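You operate a simulated robot arm through the tools that you are given. There is no shell and no other tool.

Carry out the task below with a simulated robot arm. There is one attempt and no reset: what you move stays moved.

TASK
Put things in order on the dresser top. At the end: the black block stands where the clear short glass stood; the cream cup stands where the green ring stood; the clear short glass stands where the cream cup stood; the green ring stands on top of the white tub (marked "USE FIRST"); the orange block stands where the black block stood; whatever was shut is shut again. Leave all else as you found it, and nothing knocked over.

Only the result counts: the job must be done as asked and must still hold three seconds after the hand-in. Knocking over, shifting, dropping, spilling or breaking anything else fails it.

THE ROBOT
A 7-joint arm with a two-finger parallel gripper, fixed in place. Base frame: the origin is on the floor under the middle of its stand, x ahead of it, y to its left, z up; the work surface is at about z = 1050. Lengths are in mm, angles in degrees, forces in N, time in s.
With the tool pointing down near the work surface it reaches from about 100 to 580 mm from the base axis. Its first joint turns from -66.0 to 66.0 degrees. Payload 1.57 kg.
Tool frame: the origin (TCP) lies between the finger pads and is the grasp point; the fingertips stand 30 mm ahead of it; z points along the fingers, y is the line along which they close. Largest opening 80 mm; finger width 17, thickness 12; the body of the gripper, 40 by 82 mm, starts 80 mm behind the TCP.
Orientation is told as [roll, pitch, yaw] about the base's x, y, z axes, in that order, counted from this pose: with the fingers straight down and closing along the base's y, the tool's x points along the base's -x, its y along +y and its z along -z.

THE INTERFACE
- The arm moves only by the tool step_arm. Its argument "series" is a list of rows, each a list of 3 entries, a list of its own where there are three numbers: the opening, from 0 (shut) to 1 (fully open), then the shift along the tool's x, y, z in units of 500 mm (1.0 is 500 mm), then the turn, a rotation vector about the tool's x, y, z in units of 90 degrees (1.0 is 90 degrees). In form: [[claw, [x, y, z], [rx, ry, rz]], ...]. A call has 1 to 20 rows; each row is the pose to reach, as a shift and turn from the pose commanded when the call began, along the tool's axes at that moment. A call with a number of a shift or a turn outside -1 to 1 is refused whole. A row lasts 0.2 s, in which the tool goes at most 50 mm and 8.6 degrees; a call with a longer step from one row to the next is refused whole, and so is a gripper value outside its range. A pose out of reach is approached as far as the arm can. The call stops where the force on the tool passes 40 N (or 10 N more than at its start, if that is more) or the arm is blocked; 0.2 s more then pass. Each finger travels about 72 mm/s and halts on what it meets, pressing with about 39 N; the grip force reading is that of the motor and also rises with nothing between the fingers. The clock runs only during rows and for 0.2 s after the last one: add rows that repeat a pose to give the fingers time. The reply holds the time, the measured pose of the TCP, the force on the tool along the base axes, the opening and the grip force, in the units named above and with some noise, with the torque about the TCP (base axes, N m) and any sound that the robot's microphone picked up, and new pictures: "pictures" is both (left out), scene, wrist or none.
- Cameras (640 x 400 px; columns grow to the right, rows downward): "scene" is fixed at [44.2, 420.7, 1442.7]; the picture's right is [-0.87, -0.49, 0.00], its down [-0.20, 0.35, -0.92] and it looks along [0.45, -0.80, -0.40] (base axes); focal length 345 px, centre (320, 200). "wrist" rides on the gripper at [72, -7, -122] in the tool frame; the picture's right is [0.09, 1.00, 0.00], its down [-0.84, 0.08, -0.54] and it looks along [-0.54, 0.05, 0.84] (tool axes); focal length 238 px, centre (320, 200). There is no depth. A picture from a camera that has moved, and an enlarged one, comes with that camera's place and axes in the base frame and with its lens.
- enlarge(camera, box): a new picture of the part [left, top, right, bottom] of that camera's present view, enlarged. No time passes.
- close_job(): hands the job in; it is judged then, once.

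Places have to be worked out from the pictures, the camera data and where the tool is seen. Open the gripper and draw the arm clear of the work before you hand the job in, unless the task says otherwise.

The tools are called after "Emit:" as name(argument=value, ...) on one line, values as JSON. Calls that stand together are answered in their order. step_arm: Moves the arm, as the interface text tells. Its arguments: {"type":"object","properties":{"series":{"type":"array"},"pictures":{"type":"string","enum":["both","scene","wrist","none"]}},"required":["series"]} The other tools are called the same way: enlarge (camera, box) takes an enlarged picture of a part of a camera's view; close_job () hands the job in.

At the start:

```text
clock: 0.0
position: [275.2, -160.3, 1281.3]
tcp_rot: [0.0, 0.0, 0.0]
force: [0.0, 0.1, 0.6]
ft_torque: [-0.03, -0.01, -0.01]
gripper_width: 79.9
gripper_force: 0.0
```

scene: 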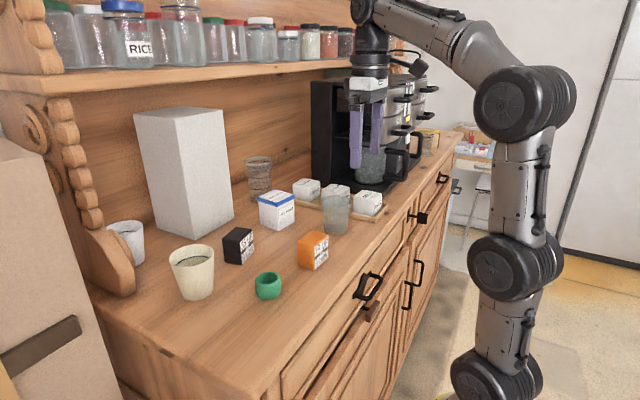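
wrist: 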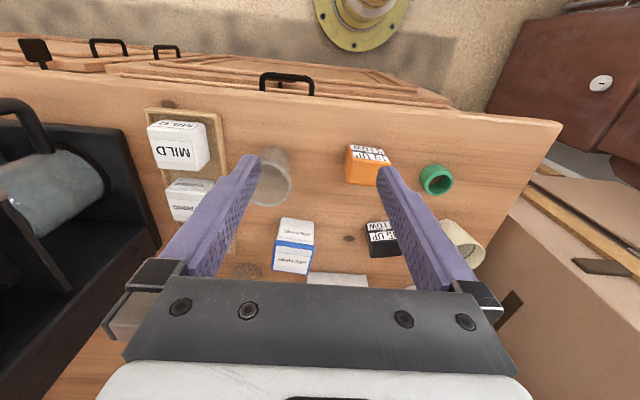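

I'll look closely at the work area in both cameras before moving anything.

Emit:
enlarge(camera="scene", box=[90, 140, 410, 340])

Emit:
enlarge(camera="wrist", box=[120, 80, 520, 330])

Emit:
enlarge(camera="scene", box=[230, 140, 400, 246])

```text
2.00 times, centred on (250, 240) of scene
camera zoom: at [44.2, 420.7, 1442.7], right [-0.87, -0.49, 0.0], down [-0.2, 0.35, -0.92], along [0.45, -0.8, -0.4], focal length 690 px, centre (460, 120)
```

zoom: 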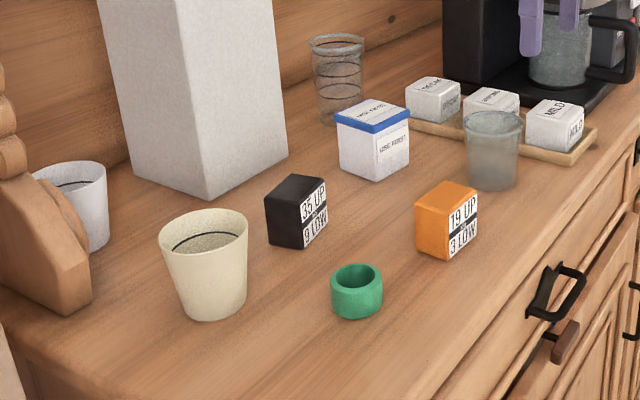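

```text
1.60 times, centred on (320, 205) of wrist
camera zoom: at [202.9, -165.8, 1404.6], right [-0.09, 1.0, 0.0], down [0.84, 0.08, 0.54], along [0.54, 0.05, -0.84], focal length 381 px, centre (320, 192)
```

zoom: 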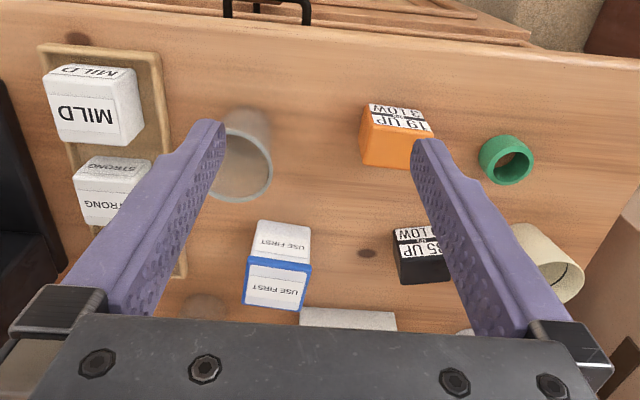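

```text
3.76 times, centred on (315, 193) of scene
camera zoom: at [44.2, 420.7, 1442.7], right [-0.87, -0.49, 0.0], down [-0.2, 0.35, -0.92], along [0.45, -0.8, -0.4], focal length 1298 px, centre (339, 226)
```

zoom: 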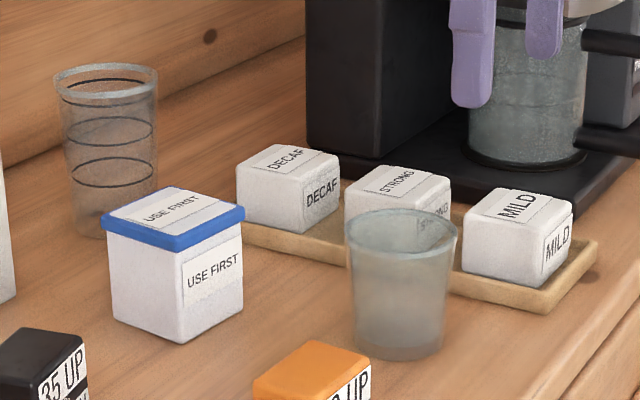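

Rough positions from both views agree (ring near x≈365, y≈36; cup near 475, 97). I'll enlarge each object for accurate measurement and to read the labels.

Emit:
enlarge(camera="scene", box=[210, 210, 340, 310])

Emit:
enlarge(camera="scene", box=[150, 220, 260, 310])

Emit:
enlarge(camera="scene", box=[240, 170, 360, 250])

Emit:
enlarge(camera="wrist", box=[330, 130, 500, 290])

Emit:
enlarge(camera="wrist", box=[220, 130, 360, 290])

```text
4.00 times, centred on (275, 260) of scene
camera zoom: at [44.2, 420.7, 1442.7], right [-0.87, -0.49, 0.0], down [-0.2, 0.35, -0.92], along [0.45, -0.8, -0.4], focal length 1379 px, centre (500, -40)
```

zoom: 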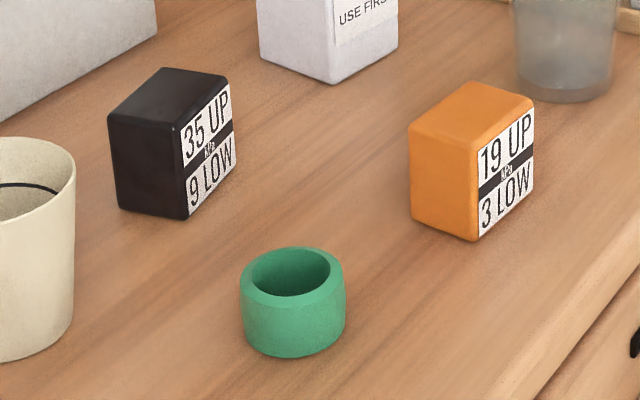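

```text
4.44 times, centred on (205, 265) of scene
camera zoom: at [44.2, 420.7, 1442.7], right [-0.87, -0.49, 0.0], down [-0.2, 0.35, -0.92], along [0.45, -0.8, -0.4], focal length 1532 px, centre (831, -89)
```

zoom: 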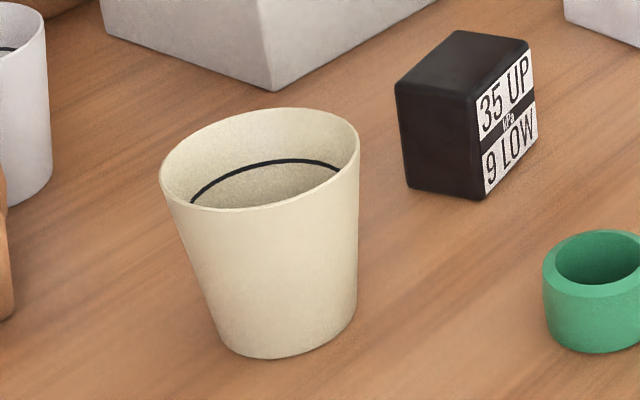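

```text
5.00 times, centred on (300, 210) of scene
camera zoom: at [44.2, 420.7, 1442.7], right [-0.87, -0.49, 0.0], down [-0.2, 0.35, -0.92], along [0.45, -0.8, -0.4], focal length 1724 px, centre (420, 150)
```

zoom: 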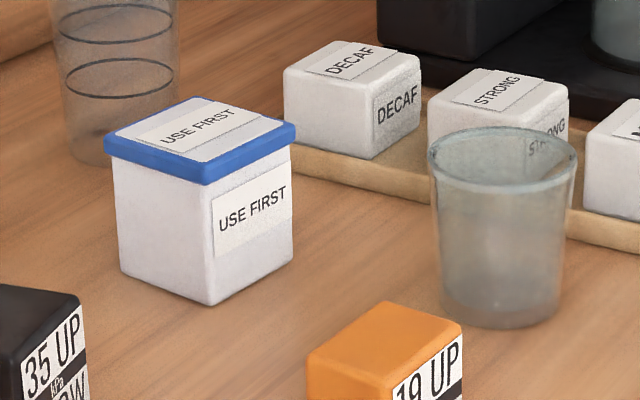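

```text
2.50 times, centred on (415, 210) of wrist
camera zoom: at [202.9, -165.8, 1404.6], right [-0.09, 1.0, 0.0], down [0.84, 0.08, 0.54], along [0.54, 0.05, -0.84], focal length 596 px, centre (82, 175)
```

zoom: 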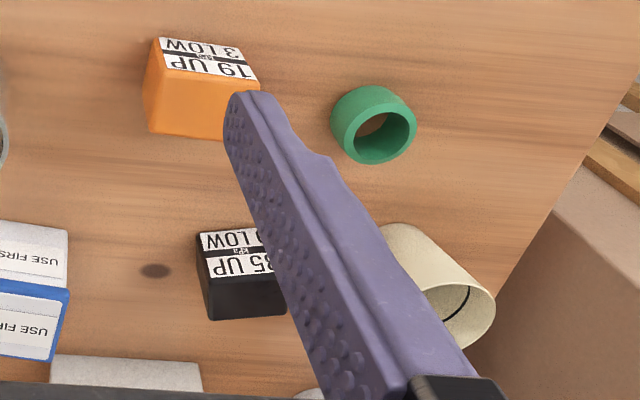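

```text
2.50 times, centred on (290, 210) of wrist
camera zoom: at [202.9, -165.8, 1404.6], right [-0.09, 1.0, 0.0], down [0.84, 0.08, 0.54], along [0.54, 0.05, -0.84], focal length 596 px, centre (395, 175)
```

zoom: 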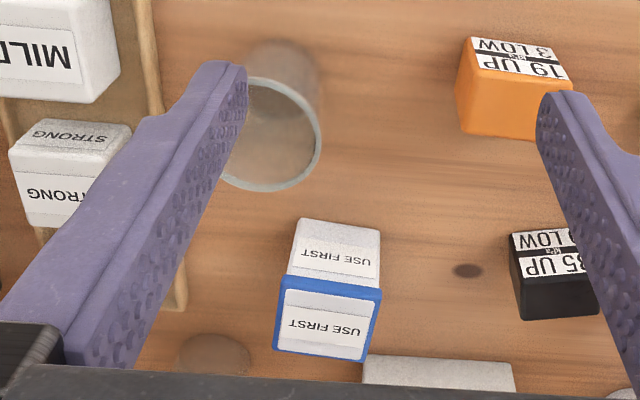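

Both views agree on the layout: ring (366,36), cream cup (473,97) with a rim of about 72 mm, glass (364,-225) with a rim of about 68 mm, tub (506,-187) with its lid at z≈1123, black (484,-25) and orange (344,-85). Nothing needs to be parked: I'll do ring, cup, glass, black, then orange. First I move above the ring.

Emit:
step_arm(series=[[1, [-0.03, 0.065, 0.02], [0, 0, 0]], [1, [-0.06, 0.13, 0.04], [0, 0, 0]], [1, [-0.09, 0.195, 0.065], [0, 0, 0]], [1, [-0.12, 0.26, 0.09], [0, 0, 0]], [1, [-0.15, 0.325, 0.115], [0, 0, 0]], [1, [-0.18, 0.392, 0.142], [0, 0, 0]], [1, [-0.18, 0.392, 0.142], [0, 0, 0]]])

```text
clock: 1.6
position: [365.0, 37.0, 1208.5]
tcp_rot: [0.0, 0.0, 0.0]
force: [0.6, -0.1, -1.2]
ft_torque: [0.02, -0.03, 0.02]
gripper_width: 79.9
gripper_force: 0.1
camera wrist: at [292.8, 30.9, 1333.1], right [-0.09, 1.0, 0.0], down [0.84, 0.08, 0.54], along [0.54, 0.05, -0.84], focal length 238 px, centre (320, 200)
```

scene: 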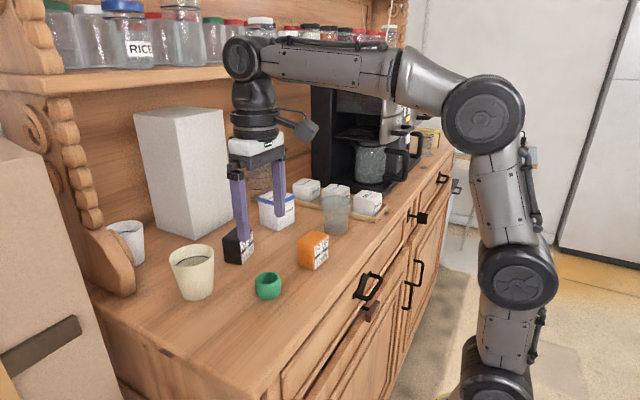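
wrist: 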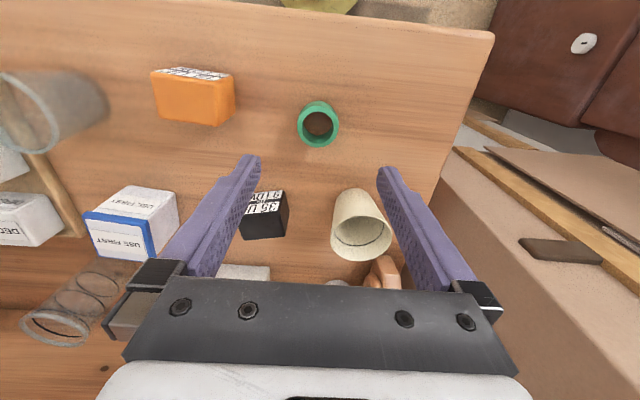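

The arm is over the ring at z≈1208. I'll enlarge the wrist view to refine the ring, cup and block positions.

Emit:
enlarge(camera="wrist", box=[270, 85, 370, 165])

Emit:
enlarge(camera="wrist", box=[230, 170, 400, 290])

Emit:
enlarge(camera="wrist", box=[60, 40, 260, 280])

```text
5.00 times, centred on (320, 125) of wrist
camera zoom: at [292.8, 30.9, 1333.1], right [-0.09, 1.0, 0.0], down [0.84, 0.08, 0.54], along [0.54, 0.05, -0.84], focal length 1192 px, centre (320, 575)
```

zoom: 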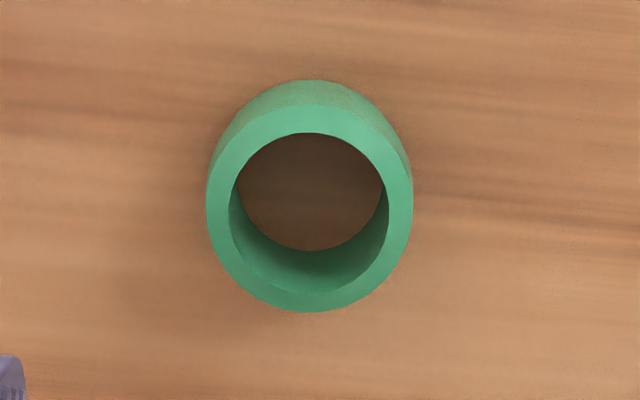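

```text
3.33 times, centred on (315, 230) of wrist
camera zoom: at [292.8, 30.9, 1333.1], right [-0.09, 1.0, 0.0], down [0.84, 0.08, 0.54], along [0.54, 0.05, -0.84], focal length 794 px, centre (337, 100)
```

zoom: 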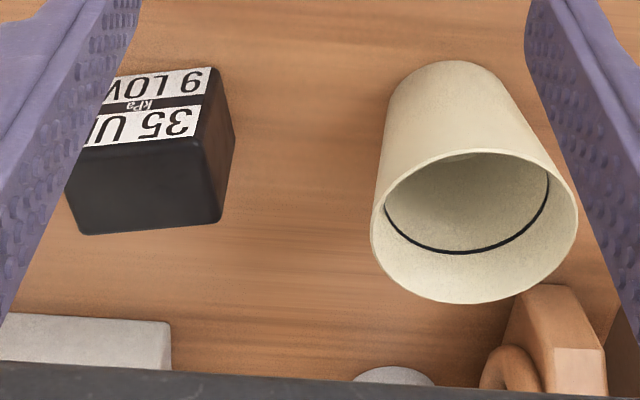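

```text
1.67 times, centred on (160, 160) of wrist
camera zoom: at [292.8, 30.9, 1333.1], right [-0.09, 1.0, 0.0], down [0.84, 0.08, 0.54], along [0.54, 0.05, -0.84], focal length 397 px, centre (587, 267)
```

zoom: 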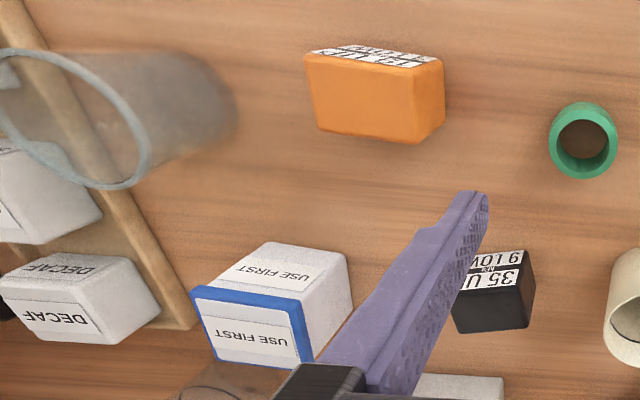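

The ring centre refines to (364.5, 35.2), outer diameter 44 mm, top at z≈1078. I'll descend straight down with tips about 5 mm above the surface and close on it.

Emit:
step_arm(series=[[1, [0.001, -0.0035, 0.07], [0, 0, 0]], [1, [0.001, -0.0035, 0.14], [0, 0, 0]], [1, [0.001, -0.0035, 0.2], [0, 0, 0]], [1, [0.001, -0.0035, 0.245], [0, 0, 0]], [1, [0.001, -0.0035, 0.245], [0, 0, 0]], [0, [0.001, -0.0035, 0.245], [0, 0, 0]], [0, [0.001, -0.0035, 0.245], [0, 0, 0]], [0, [0.001, -0.0035, 0.245], [0, 0, 0]]])

```text
clock: 3.4
position: [364.4, 34.8, 1086.4]
tcp_rot: [0.0, 0.0, 0.1]
force: [-1.3, -0.1, -0.7]
ft_torque: [0.0, 0.01, 0.0]
gripper_width: 47.1
gripper_force: 39.1
camera wrist: at [292.6, 28.9, 1210.5], right [-0.09, 1.0, 0.0], down [0.84, 0.08, 0.54], along [0.54, 0.05, -0.84], focal length 238 px, centre (320, 200)
```

scene: 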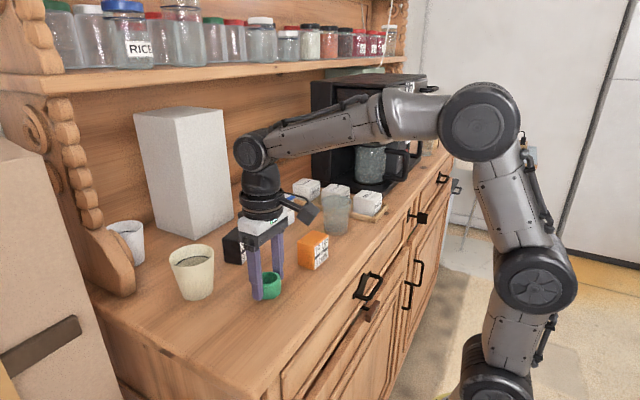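
wrist: 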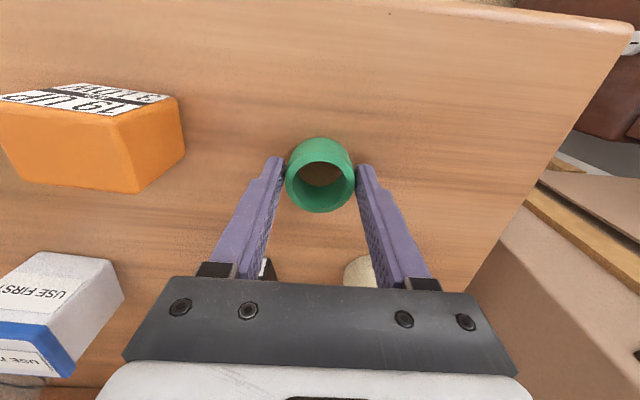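

Grip registered at 47 mm with 39 N. I'll check the grip is at the ring's diameter before lifting.

Emit:
enlarge(camera="wrist", box=[240, 110, 400, 240])

Emit:
enlarge(camera="scene", box=[220, 200, 320, 310])

```text
3.08 times, centred on (320, 175) of wrist
camera zoom: at [292.6, 28.9, 1210.5], right [-0.09, 1.0, 0.0], down [0.84, 0.08, 0.54], along [0.54, 0.05, -0.84], focal length 733 px, centre (320, 277)
```

zoom: 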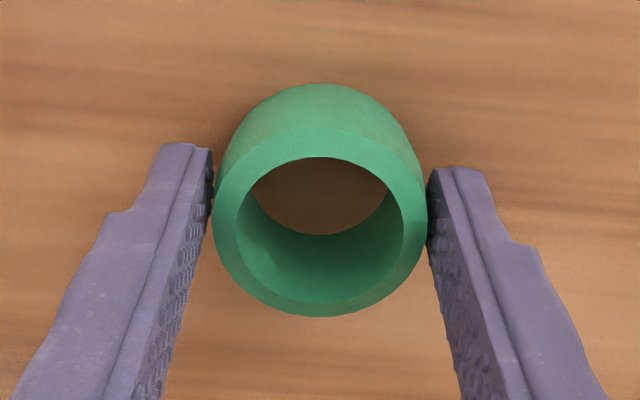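

```text
3.64 times, centred on (270, 255) of scene
camera zoom: at [44.2, 420.7, 1442.7], right [-0.87, -0.49, 0.0], down [-0.2, 0.35, -0.92], along [0.45, -0.8, -0.4], focal length 1254 px, centre (502, 0)
```

zoom: 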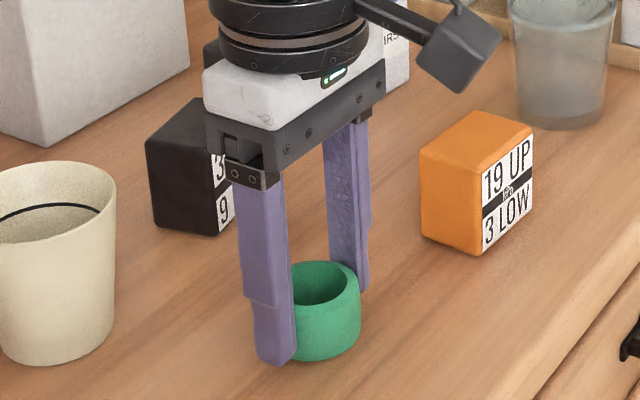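

Ring is centred between the fingers. Lifting and carrying it to above the tub.

Emit:
step_arm(series=[[0, [0, 0, -0.04], [0, 0, 0]], [0, [0, 0, -0.12], [0, 0, 0]], [0, [0, 0, -0.2], [0, 0, 0]], [0, [0, 0, -0.26], [0, 0, 0]], [0, [-0.035, -0.055, -0.26], [0, 0, 0]], [0, [-0.07, -0.11, -0.26], [0, 0, 0]], [0, [-0.106, -0.166, -0.26], [0, 0, 0]], [0, [-0.141, -0.222, -0.26], [0, 0, 0]], [0, [-0.177, -0.277, -0.26], [0, 0, 0]], [0, [-0.212, -0.333, -0.26], [0, 0, 0]], [0, [-0.248, -0.388, -0.26], [0, 0, 0]], [0, [-0.283, -0.444, -0.26], [0, 0, 0]], [0, [-0.283, -0.444, -0.26], [0, 0, 0]]])

```text
clock: 6.2
position: [489.3, -181.9, 1201.5]
tcp_rot: [0.0, 0.0, 0.0]
force: [0.2, -0.3, -0.2]
ft_torque: [-0.04, -0.04, 0.01]
gripper_width: 47.2
gripper_force: 38.6
out of reach, approached as far as the arm can: row 11, 12, 13
camera wrist: at [417.4, -187.9, 1326.5], right [-0.09, 1.0, 0.0], down [0.84, 0.08, 0.54], along [0.54, 0.05, -0.84], focal length 238 px, centre (320, 200)
```

scene: 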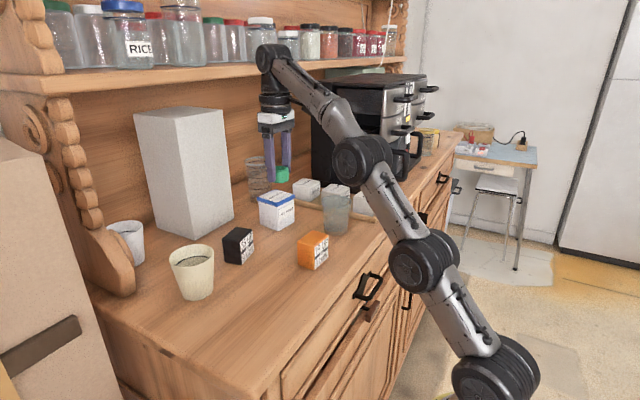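
wrist: 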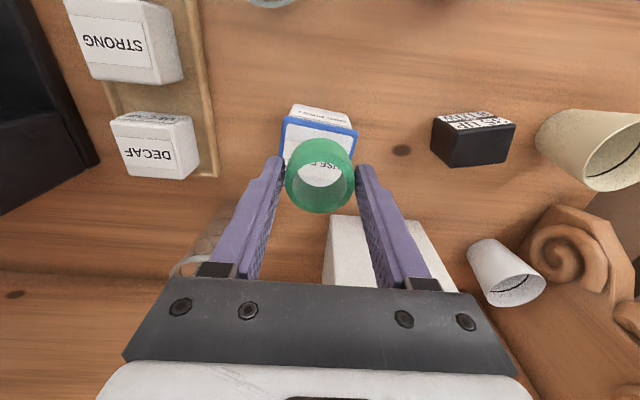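

The arm ran out of reach at this height (stopped at 489,-182,1201); lower down it reaches further. I'll refine the tub's position from this view first.

Emit:
enlarge(camera="wrist", box=[240, 80, 400, 240])

Emit:
enlarge(camera="scene", box=[230, 120, 340, 240])

```text
2.50 times, centred on (320, 160) of wrist
camera zoom: at [417.4, -187.9, 1326.5], right [-0.09, 1.0, 0.0], down [0.84, 0.08, 0.54], along [0.54, 0.05, -0.84], focal length 596 px, centre (320, 300)
```

zoom: 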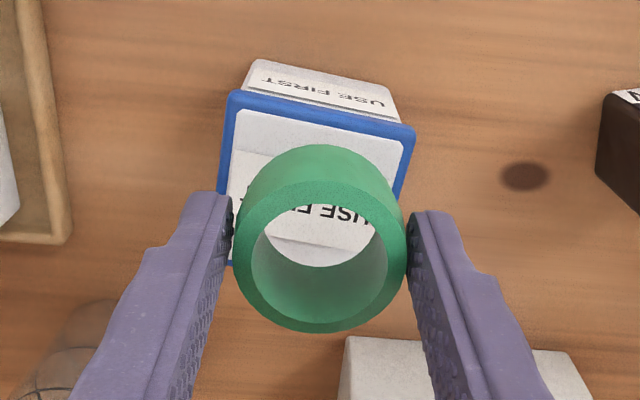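

```text
3.33 times, centred on (285, 180) of scene
camera zoom: at [44.3, 420.7, 1442.7], right [-0.87, -0.49, 0.0], down [-0.2, 0.35, -0.92], along [0.45, -0.8, -0.4], focal length 1149 px, centre (437, 267)
```

zoom: 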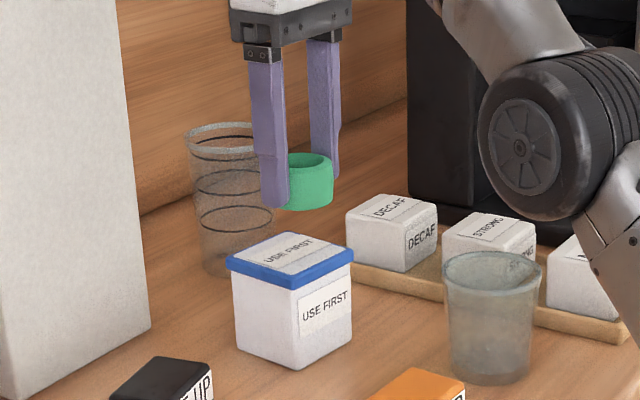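

The lid centre comes out at (504,-186). I'll step down 30 mm to see how the reach changes and how the commanded pose is counted.

Emit:
step_arm(series=[[0, [0, 0, 0.02], [0, 0, 0]], [0, [0, 0, 0.04], [0, 0, 0]], [0, [0, 0, 0.06], [0, 0, 0]], [0, [0, 0, 0.06], [0, 0, 0]]], pictures="wrist")

```text
clock: 7.2
position: [489.4, -181.8, 1171.1]
tcp_rot: [-0.1, 0.0, 0.0]
force: [0.0, -0.4, -0.3]
ft_torque: [-0.01, -0.01, -0.02]
gripper_width: 47.0
gripper_force: 38.8
camera wrist: at [417.0, -187.6, 1295.5], right [-0.09, 1.0, 0.0], down [0.84, 0.08, 0.54], along [0.54, 0.05, -0.84], focal length 238 px, centre (320, 200)
```

wrist: 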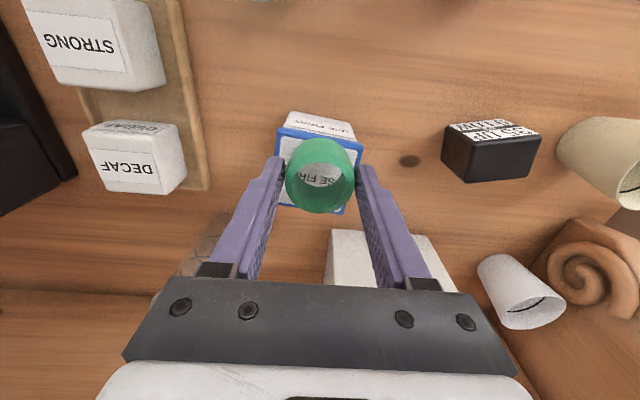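

The commanded pose follows the position actually reached, which makes things simple. Now I shift outward to the lid centre at this height.

Emit:
step_arm(series=[[0, [-0.015, -0.004, 0], [0, 0, 0]], [0, [-0.03, -0.008, 0], [0, 0, 0]], [0, [-0.03, -0.008, 0], [0, 0, 0]]], pictures="both")

```text
clock: 8.0
position: [503.9, -185.4, 1173.6]
tcp_rot: [0.0, 0.0, 0.1]
force: [-0.4, 0.1, 0.6]
ft_torque: [0.01, 0.01, -0.01]
gripper_width: 47.4
gripper_force: 38.8
camera wrist: at [432.2, -191.6, 1295.8], right [-0.09, 1.0, 0.0], down [0.84, 0.08, 0.54], along [0.54, 0.05, -0.84], focal length 238 px, centre (320, 200)
```

scene: 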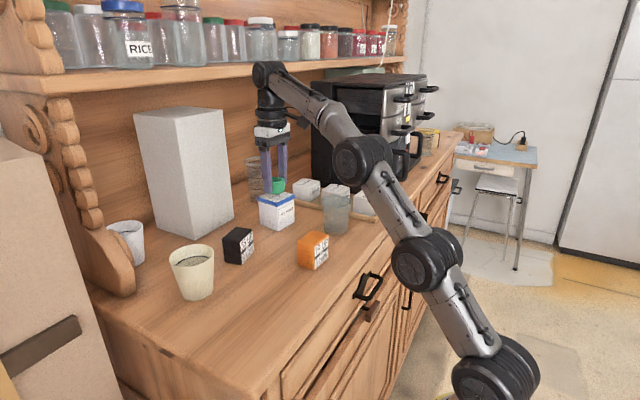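
wrist: 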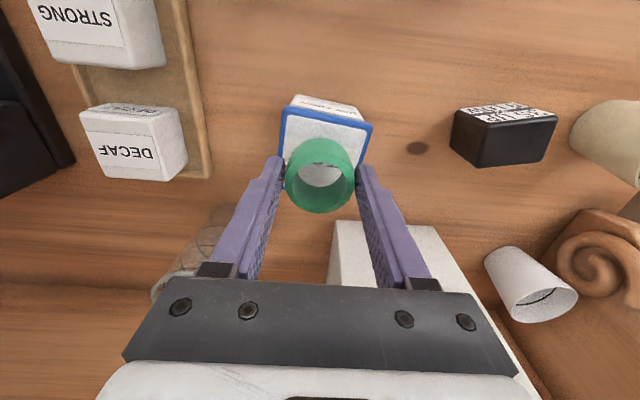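

The ring sits over the lid centre with its underside about 14 mm above it. Lowering slowly while watching the force.

Emit:
step_arm(series=[[0, [0, 0, 0.008], [0, 0, 0]], [0, [0, 0, 0.016], [0, 0, 0]], [0, [0, 0, 0.02], [0, 0, 0]], [0, [0, 0, 0.02], [0, 0, 0]]], pictures="scene")

Emit:
enlarge(camera="scene", box=[240, 165, 320, 235])

```text
clock: 9.0
position: [503.6, -185.5, 1163.0]
tcp_rot: [0.1, 0.0, -0.1]
force: [0.2, 0.2, -0.1]
ft_torque: [-0.01, -0.01, 0.02]
gripper_width: 47.1
gripper_force: 38.8
```

scene: 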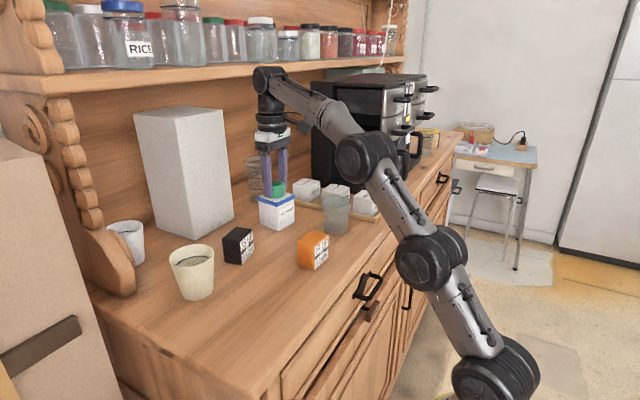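

```text
5.71 times, centred on (280, 200) of scene
camera zoom: at [44.2, 420.7, 1442.7], right [-0.87, -0.49, 0.0], down [-0.2, 0.35, -0.92], along [0.45, -0.8, -0.4], focal length 1970 px, centre (549, 200)
```

zoom: 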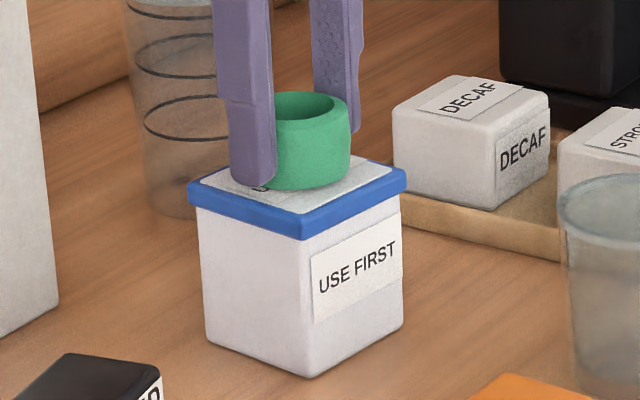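

Still no contact force; ring is a few mm above the lid. Lowering in 1 mm steps.

Emit:
step_arm(series=[[0, [0, 0, 0.002], [0, 0, 0]], [0, [0, 0, 0.004], [0, 0, 0]], [0, [0, 0, 0.006], [0, 0, 0]], [0, [0, 0, 0.006], [0, 0, 0]]], pictures="none")

```text
clock: 10.0
position: [503.3, -185.1, 1162.1]
tcp_rot: [0.0, -0.3, -0.1]
force: [2.5, -0.8, 13.2]
ft_torque: [0.06, 0.09, 0.0]
gripper_width: 47.1
gripper_force: 38.6
```

Contact felt (13 N upward), so the ring rests on the lid. I'll ease off 1 mm, open gently, then rise straight up.

Emit:
step_arm(series=[[0, [0, 0, -0.002], [0, 0, 0]], [0, [0, 0, -0.002], [0, 0, 0]], [0.62, [0, 0, -0.002], [0, 0, 0]], [0.7, [0, 0, -0.002], [0, 0, 0]], [0.8, [0, 0, -0.002], [0, 0, 0]], [0.8, [0, 0, -0.002], [0, 0, 0]]], pictures="both")

Emit:
enlarge(camera="scene", box=[240, 165, 320, 235])

Emit:
enlarge(camera="wrist", box=[240, 80, 400, 240])

```text
clock: 11.4
position: [503.9, -185.4, 1159.6]
tcp_rot: [0.1, 0.0, 0.0]
force: [-0.1, -0.7, 0.3]
ft_torque: [0.03, 0.0, -0.03]
gripper_width: 63.9
gripper_force: 0.1
camera wrist: at [432.2, -191.5, 1283.9], right [-0.09, 1.0, 0.0], down [0.84, 0.08, 0.54], along [0.54, 0.05, -0.84], focal length 238 px, centre (320, 200)
```

scene: 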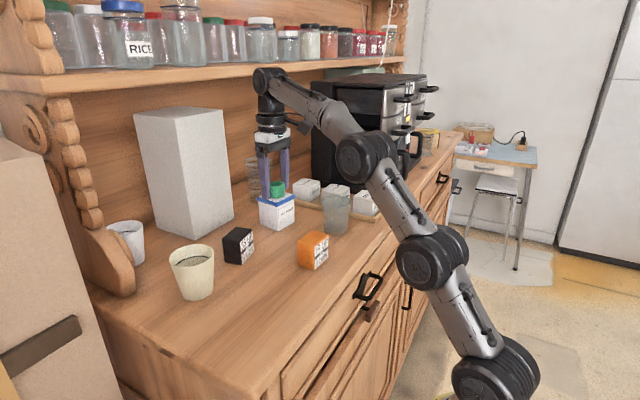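
wrist: 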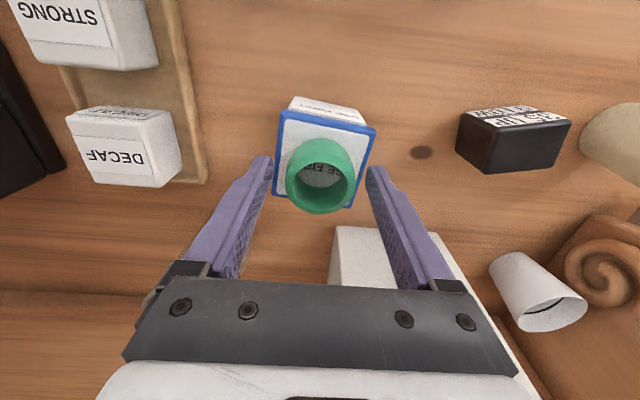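

```text
5.71 times, centred on (280, 200) of scene
camera zoom: at [44.2, 420.7, 1442.7], right [-0.87, -0.49, 0.0], down [-0.2, 0.35, -0.92], along [0.45, -0.8, -0.4], focal length 1970 px, centre (549, 200)
```

zoom: 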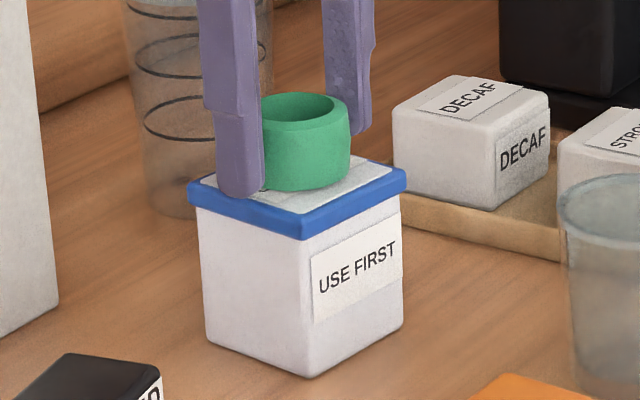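

```text
2.50 times, centred on (320, 160) of wrist
camera zoom: at [432.2, -191.5, 1283.9], right [-0.09, 1.0, 0.0], down [0.84, 0.08, 0.54], along [0.54, 0.05, -0.84], focal length 596 px, centre (320, 300)
```

zoom: 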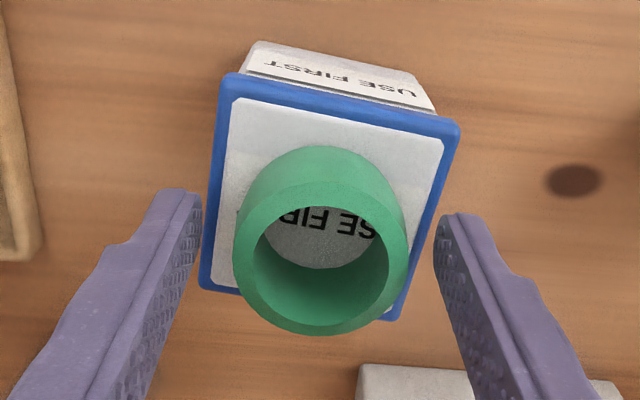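

The ring stands centred on the lid (503,-185) and the fingers are clear. I'll rise straight up, back away, and travel to above the cream cup.

Emit:
step_arm(series=[[0.8, [0, 0, -0.03], [0, 0, 0]], [0.8, [0, 0, -0.06], [0, 0, 0]], [0.8, [0.03, 0, -0.09], [0, 0, 0]], [0.8, [0.09, 0.02, -0.11], [0, 0, 0]], [1, [0.12, 0.07, -0.12], [0, 0, 0]], [1, [0.11, 0.155, -0.12], [0, 0, 0]], [1, [0.1, 0.24, -0.12], [0, 0, 0]], [1, [0.09, 0.325, -0.12], [0, 0, 0]], [1, [0.08, 0.41, -0.12], [0, 0, 0]], [1, [0.07, 0.49, -0.12], [0, 0, 0]], [1, [0.062, 0.563, -0.12], [0, 0, 0]], [1, [0.062, 0.563, -0.12], [0, 0, 0]]])

Emit:
enlarge(camera="scene", box=[240, 165, 320, 235])

Emit:
enlarge(camera="wrist", box=[240, 80, 400, 240])

```text
clock: 14.0
position: [472.4, 97.9, 1222.0]
tcp_rot: [-0.1, 0.0, 0.1]
force: [0.3, -0.1, -0.5]
ft_torque: [-0.04, 0.02, 0.0]
gripper_width: 80.3
gripper_force: 0.0
out of reach, approached as far as the arm can: row 2, 3
camera wrist: at [401.2, 90.9, 1344.6], right [-0.09, 1.0, 0.0], down [0.84, 0.08, 0.54], along [0.54, 0.05, -0.84], focal length 238 px, centre (320, 200)
```

scene: 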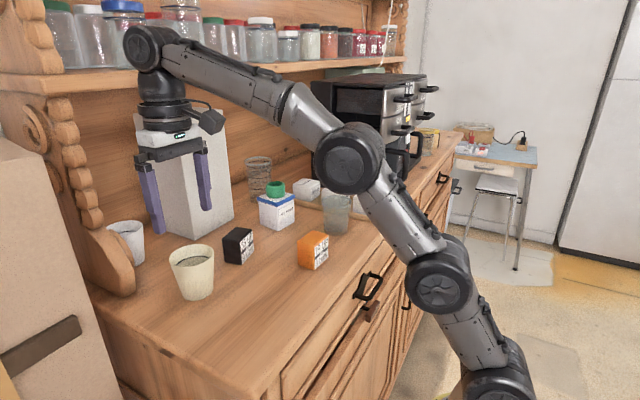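
wrist: 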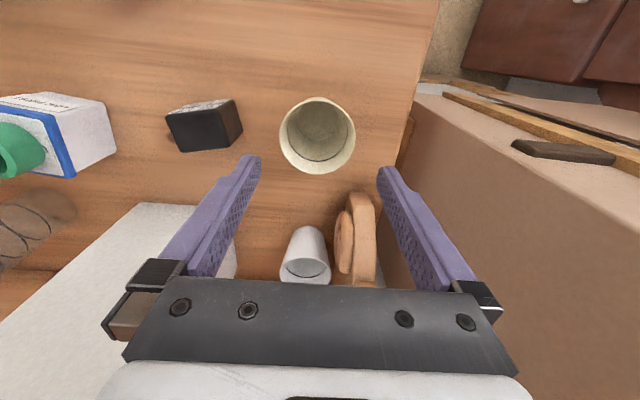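

```text
5.71 times, centred on (280, 200) of scene
camera zoom: at [44.2, 420.7, 1442.7], right [-0.87, -0.49, 0.0], down [-0.2, 0.35, -0.92], along [0.45, -0.8, -0.4], focal length 1970 px, centre (549, 200)
```

zoom: 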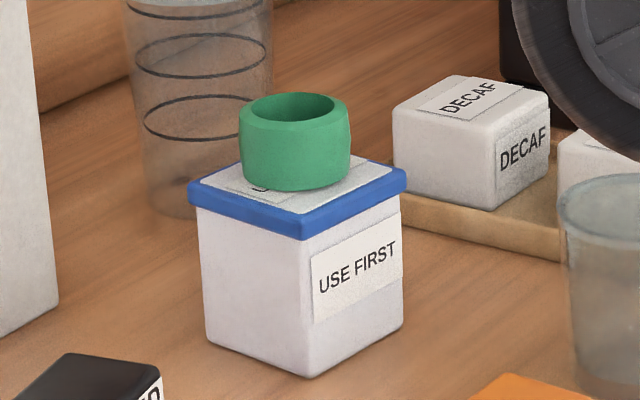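

```text
2.50 times, centred on (320, 160) of wrist
camera zoom: at [401.2, 90.9, 1344.6], right [-0.09, 1.0, 0.0], down [0.84, 0.08, 0.54], along [0.54, 0.05, -0.84], focal length 596 px, centre (320, 300)
```

zoom: 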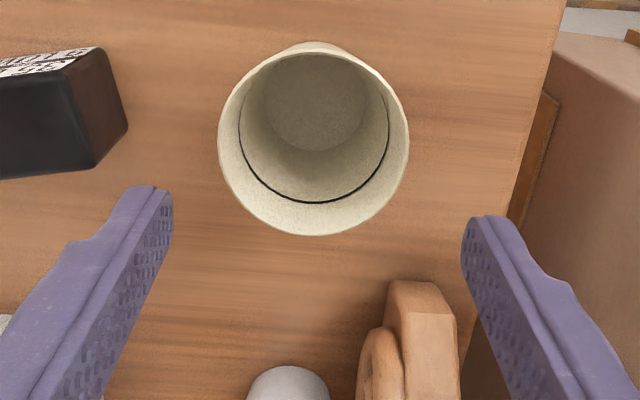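

The cup is empty (the dark ring is only a mark). Its centre sits about 2.7 mm to the -y side of the tool axis, so I correct that and go down to just above the rim for another alignment check.

Emit:
step_arm(series=[[1, [0.003, -0.0054, 0.04], [0, 0, 0]], [1, [0.003, -0.0054, 0.08], [0, 0, 0]], [1, [0.003, -0.0054, 0.11], [0, 0, 0]], [1, [0.003, -0.0054, 0.11], [0, 0, 0]]])

Emit:
enlarge(camera="wrist", box=[220, 90, 420, 250])

Emit:
enlarge(camera="scene", box=[120, 150, 260, 310])

```text
clock: 15.0
position: [470.6, 94.1, 1166.1]
tcp_rot: [-0.1, 0.0, 0.0]
force: [-0.2, -0.1, 0.6]
ft_torque: [-0.02, 0.02, 0.02]
gripper_width: 80.1
gripper_force: 0.0
camera wrist: at [399.5, 87.7, 1289.3], right [-0.09, 1.0, 0.0], down [0.84, 0.08, 0.54], along [0.54, 0.05, -0.84], focal length 238 px, centre (320, 200)
```

scene: 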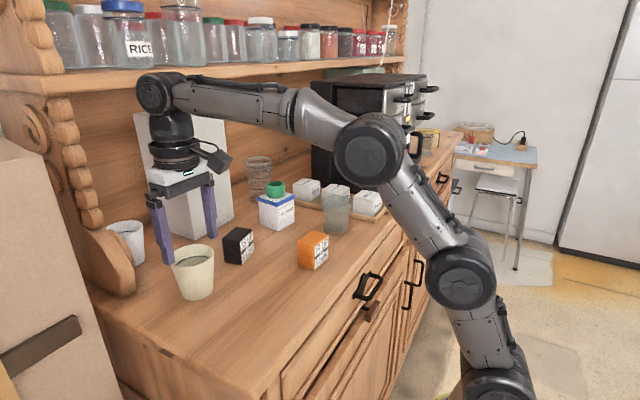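
wrist: 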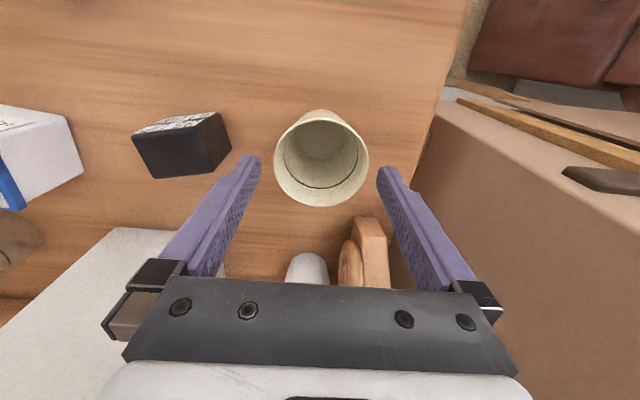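

```text
2.50 times, centred on (320, 170) of wrist
camera zoom: at [399.5, 87.7, 1289.3], right [-0.09, 1.0, 0.0], down [0.84, 0.08, 0.54], along [0.54, 0.05, -0.84], focal length 596 px, centre (320, 275)
```

zoom: 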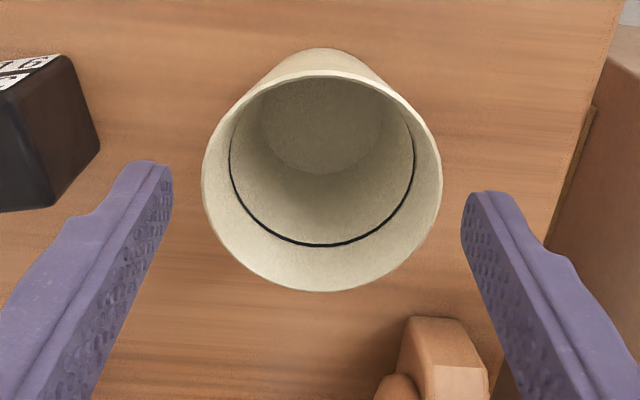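

```text
2.50 times, centred on (190, 230) of scene
camera zoom: at [44.2, 420.7, 1442.7], right [-0.87, -0.49, 0.0], down [-0.2, 0.35, -0.92], along [0.45, -0.8, -0.4], focal length 862 px, centre (645, 125)
```

zoom: 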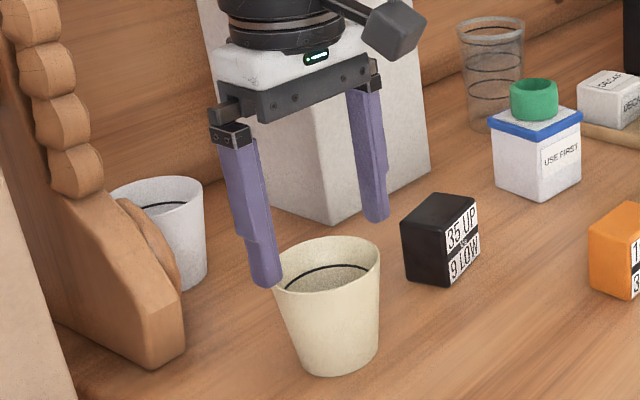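

Rim measures about 70 mm and is centred between the 80 mm opening; only x needs +2 mm. Descending to straddle the rim, then closing.

Emit:
step_arm(series=[[1, [-0.004, 0, 0.02], [0, 0, 0]], [1, [-0.004, 0, 0.04], [0, 0, 0]], [1, [-0.004, 0, 0.06], [0, 0, 0]], [1, [-0.004, 0, 0.08], [0, 0, 0]], [1, [-0.004, 0, 0.094], [0, 0, 0]], [1, [-0.004, 0, 0.094], [0, 0, 0]]])

Emit:
enlarge(camera="scene", box=[120, 170, 260, 310])

Emit:
enlarge(camera="wrist", box=[220, 90, 420, 250])

```text
clock: 16.4
position: [473.3, 94.2, 1118.8]
tcp_rot: [0.1, 0.1, 0.0]
force: [1.0, 0.0, 0.7]
ft_torque: [-0.03, 0.02, 0.0]
gripper_width: 80.0
gripper_force: 0.1
camera wrist: at [402.1, 87.9, 1241.6], right [-0.09, 1.0, 0.0], down [0.84, 0.08, 0.54], along [0.54, 0.05, -0.84], focal length 238 px, centre (320, 200)
```

scene: 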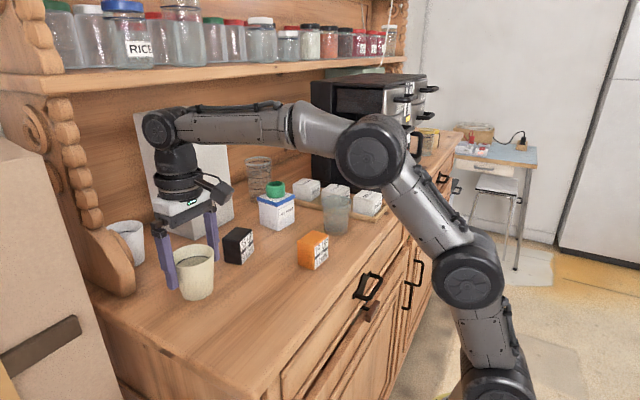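
wrist: 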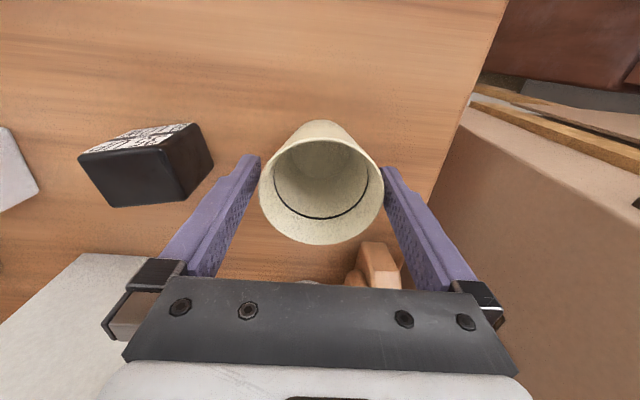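

```text
2.86 times, centred on (190, 240) of scene
camera zoom: at [44.2, 420.7, 1442.7], right [-0.87, -0.49, 0.0], down [-0.2, 0.35, -0.92], along [0.45, -0.8, -0.4], focal length 985 px, centre (691, 86)
```

zoom: 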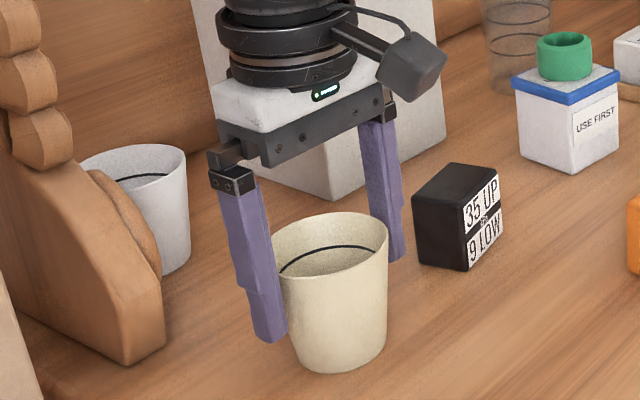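

```text
2.50 times, centred on (320, 170) of wrist
camera zoom: at [402.1, 87.9, 1241.6], right [-0.09, 1.0, 0.0], down [0.84, 0.08, 0.54], along [0.54, 0.05, -0.84], focal length 596 px, centre (320, 275)
```

zoom: 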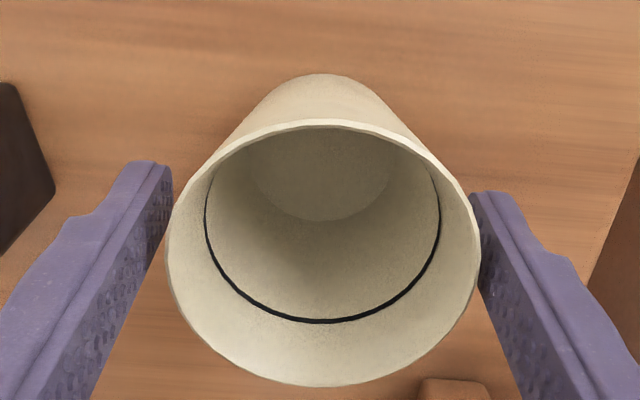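

The fingers straddle the cup with no contact and the cup is centred. Closing the grip.

Emit:
step_arm(series=[[0.8, [0, 0, 0], [0, 0, 0]], [0.6, [0, 0, 0], [0, 0, 0]], [0.6, [0, 0, 0], [0, 0, 0]]])

Emit:
enlarge(camera="scene", box=[120, 170, 260, 310])

Emit:
enlarge(camera="wrist", box=[220, 90, 420, 250])

```text
clock: 17.2
position: [474.2, 93.9, 1118.9]
tcp_rot: [0.0, 0.0, 0.0]
force: [0.7, 0.3, 0.7]
ft_torque: [-0.05, 0.01, -0.01]
gripper_width: 72.4
gripper_force: 39.2
camera wrist: at [402.1, 87.9, 1241.7], right [-0.09, 1.0, 0.0], down [0.84, 0.08, 0.54], along [0.54, 0.05, -0.84], focal length 238 px, centre (320, 200)
```

scene: 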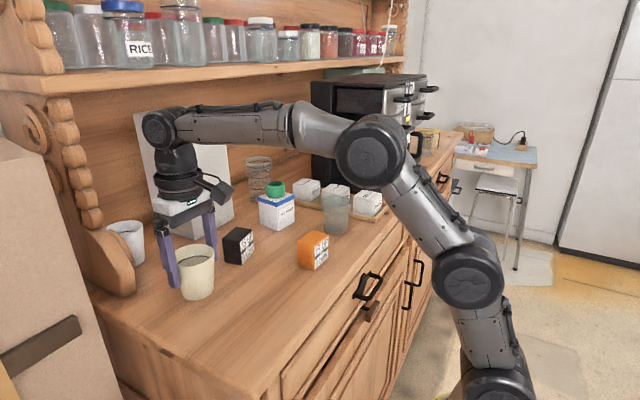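
wrist: 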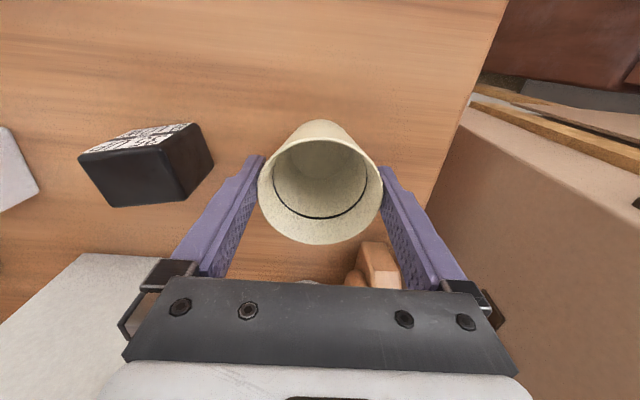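

```text
2.86 times, centred on (190, 240) of scene
camera zoom: at [44.2, 420.7, 1442.7], right [-0.87, -0.49, 0.0], down [-0.2, 0.35, -0.92], along [0.45, -0.8, -0.4], focal length 985 px, centre (691, 86)
```

zoom: 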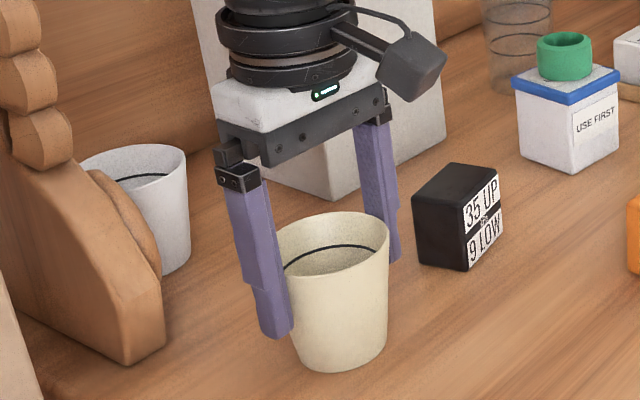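

```text
2.50 times, centred on (320, 170) of wrist
camera zoom: at [402.1, 87.9, 1241.7], right [-0.09, 1.0, 0.0], down [0.84, 0.08, 0.54], along [0.54, 0.05, -0.84], focal length 596 px, centre (320, 275)
```

zoom: 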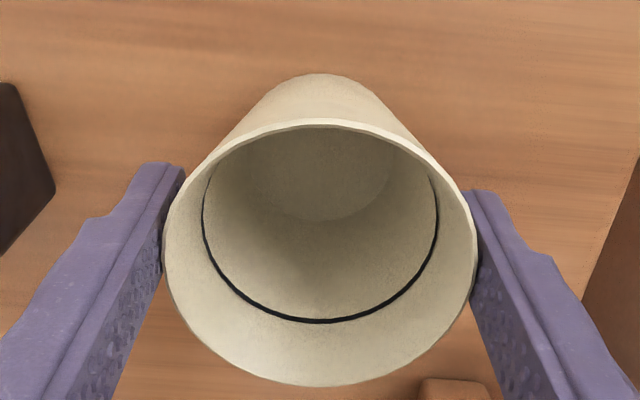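

Firm grip at 72 mm, 39 N. Lifting the cup 60 mm and carrying it gently over the ring's old spot at (364.8, 35).

Emit:
step_arm(series=[[0.6, [0, 0, -0.02], [0, 0, 0]], [0.6, [0, 0, -0.05], [0, 0, 0]], [0.6, [0, 0, -0.09], [0, 0, 0]], [0.6, [0, 0, -0.12], [0, 0, 0]], [0.6, [0.03, -0.016, -0.12], [0, 0, 0]], [0.6, [0.07, -0.038, -0.12], [0, 0, 0]], [0.6, [0.11, -0.06, -0.12], [0, 0, 0]], [0.6, [0.15, -0.082, -0.12], [0, 0, 0]], [0.6, [0.19, -0.104, -0.12], [0, 0, 0]], [0.6, [0.216, -0.118, -0.12], [0, 0, 0]], [0.6, [0.216, -0.118, -0.12], [0, 0, 0]]])

Emit:
enlarge(camera="scene", box=[190, 160, 350, 310])

```text
clock: 19.6
position: [365.3, 35.0, 1178.4]
tcp_rot: [0.0, 0.0, 0.0]
force: [0.0, -0.4, -0.4]
ft_torque: [-0.02, -0.03, 0.02]
gripper_width: 72.5
gripper_force: 38.9
camera wrist: at [293.9, 28.5, 1302.0], right [-0.09, 1.0, 0.0], down [0.84, 0.08, 0.54], along [0.54, 0.05, -0.84], focal length 238 px, centre (320, 200)
```

scene: 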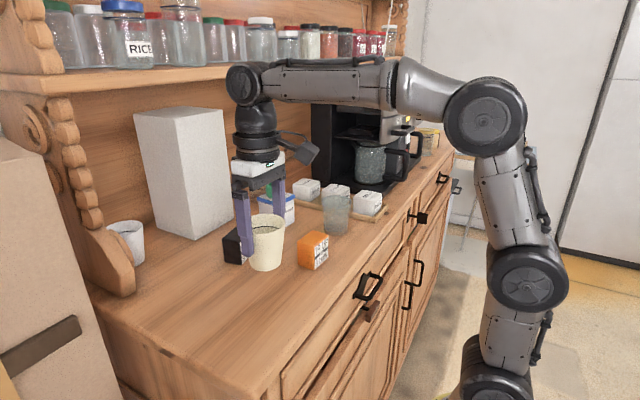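
wrist: 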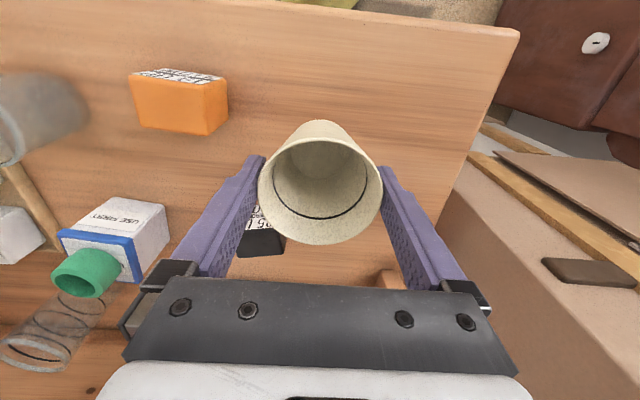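

```text
2.67 times, centred on (270, 235) of scene
camera zoom: at [44.2, 420.7, 1442.7], right [-0.87, -0.49, 0.0], down [-0.2, 0.35, -0.92], along [0.45, -0.8, -0.4], focal length 919 px, centre (453, 107)
```

zoom: 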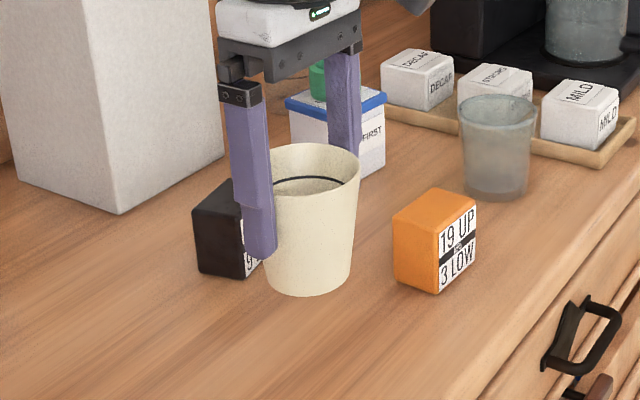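

The cup hangs upright over the target. Lowering by nearly the same 60 mm, slow at the end, and checking for contact.

Emit:
step_arm(series=[[0.6, [0, 0, 0.03], [0, 0, 0]], [0.6, [0, 0, 0.06], [0, 0, 0]], [0.6, [0, 0, 0.09], [0, 0, 0]], [0.6, [0, 0, 0.108], [0, 0, 0]], [0.6, [0, 0, 0.114], [0, 0, 0]], [0.6, [0, 0, 0.118], [0, 0, 0]], [0.6, [0, 0, 0.12], [0, 0, 0]], [0.6, [0, 0, 0.12], [0, 0, 0]]], pictures="none")

```text
clock: 21.4
position: [365.8, 35.8, 1119.4]
tcp_rot: [0.0, 0.0, 0.1]
force: [0.4, -0.5, 0.1]
ft_torque: [-0.04, 0.01, 0.0]
gripper_width: 72.2
gripper_force: 38.9
```

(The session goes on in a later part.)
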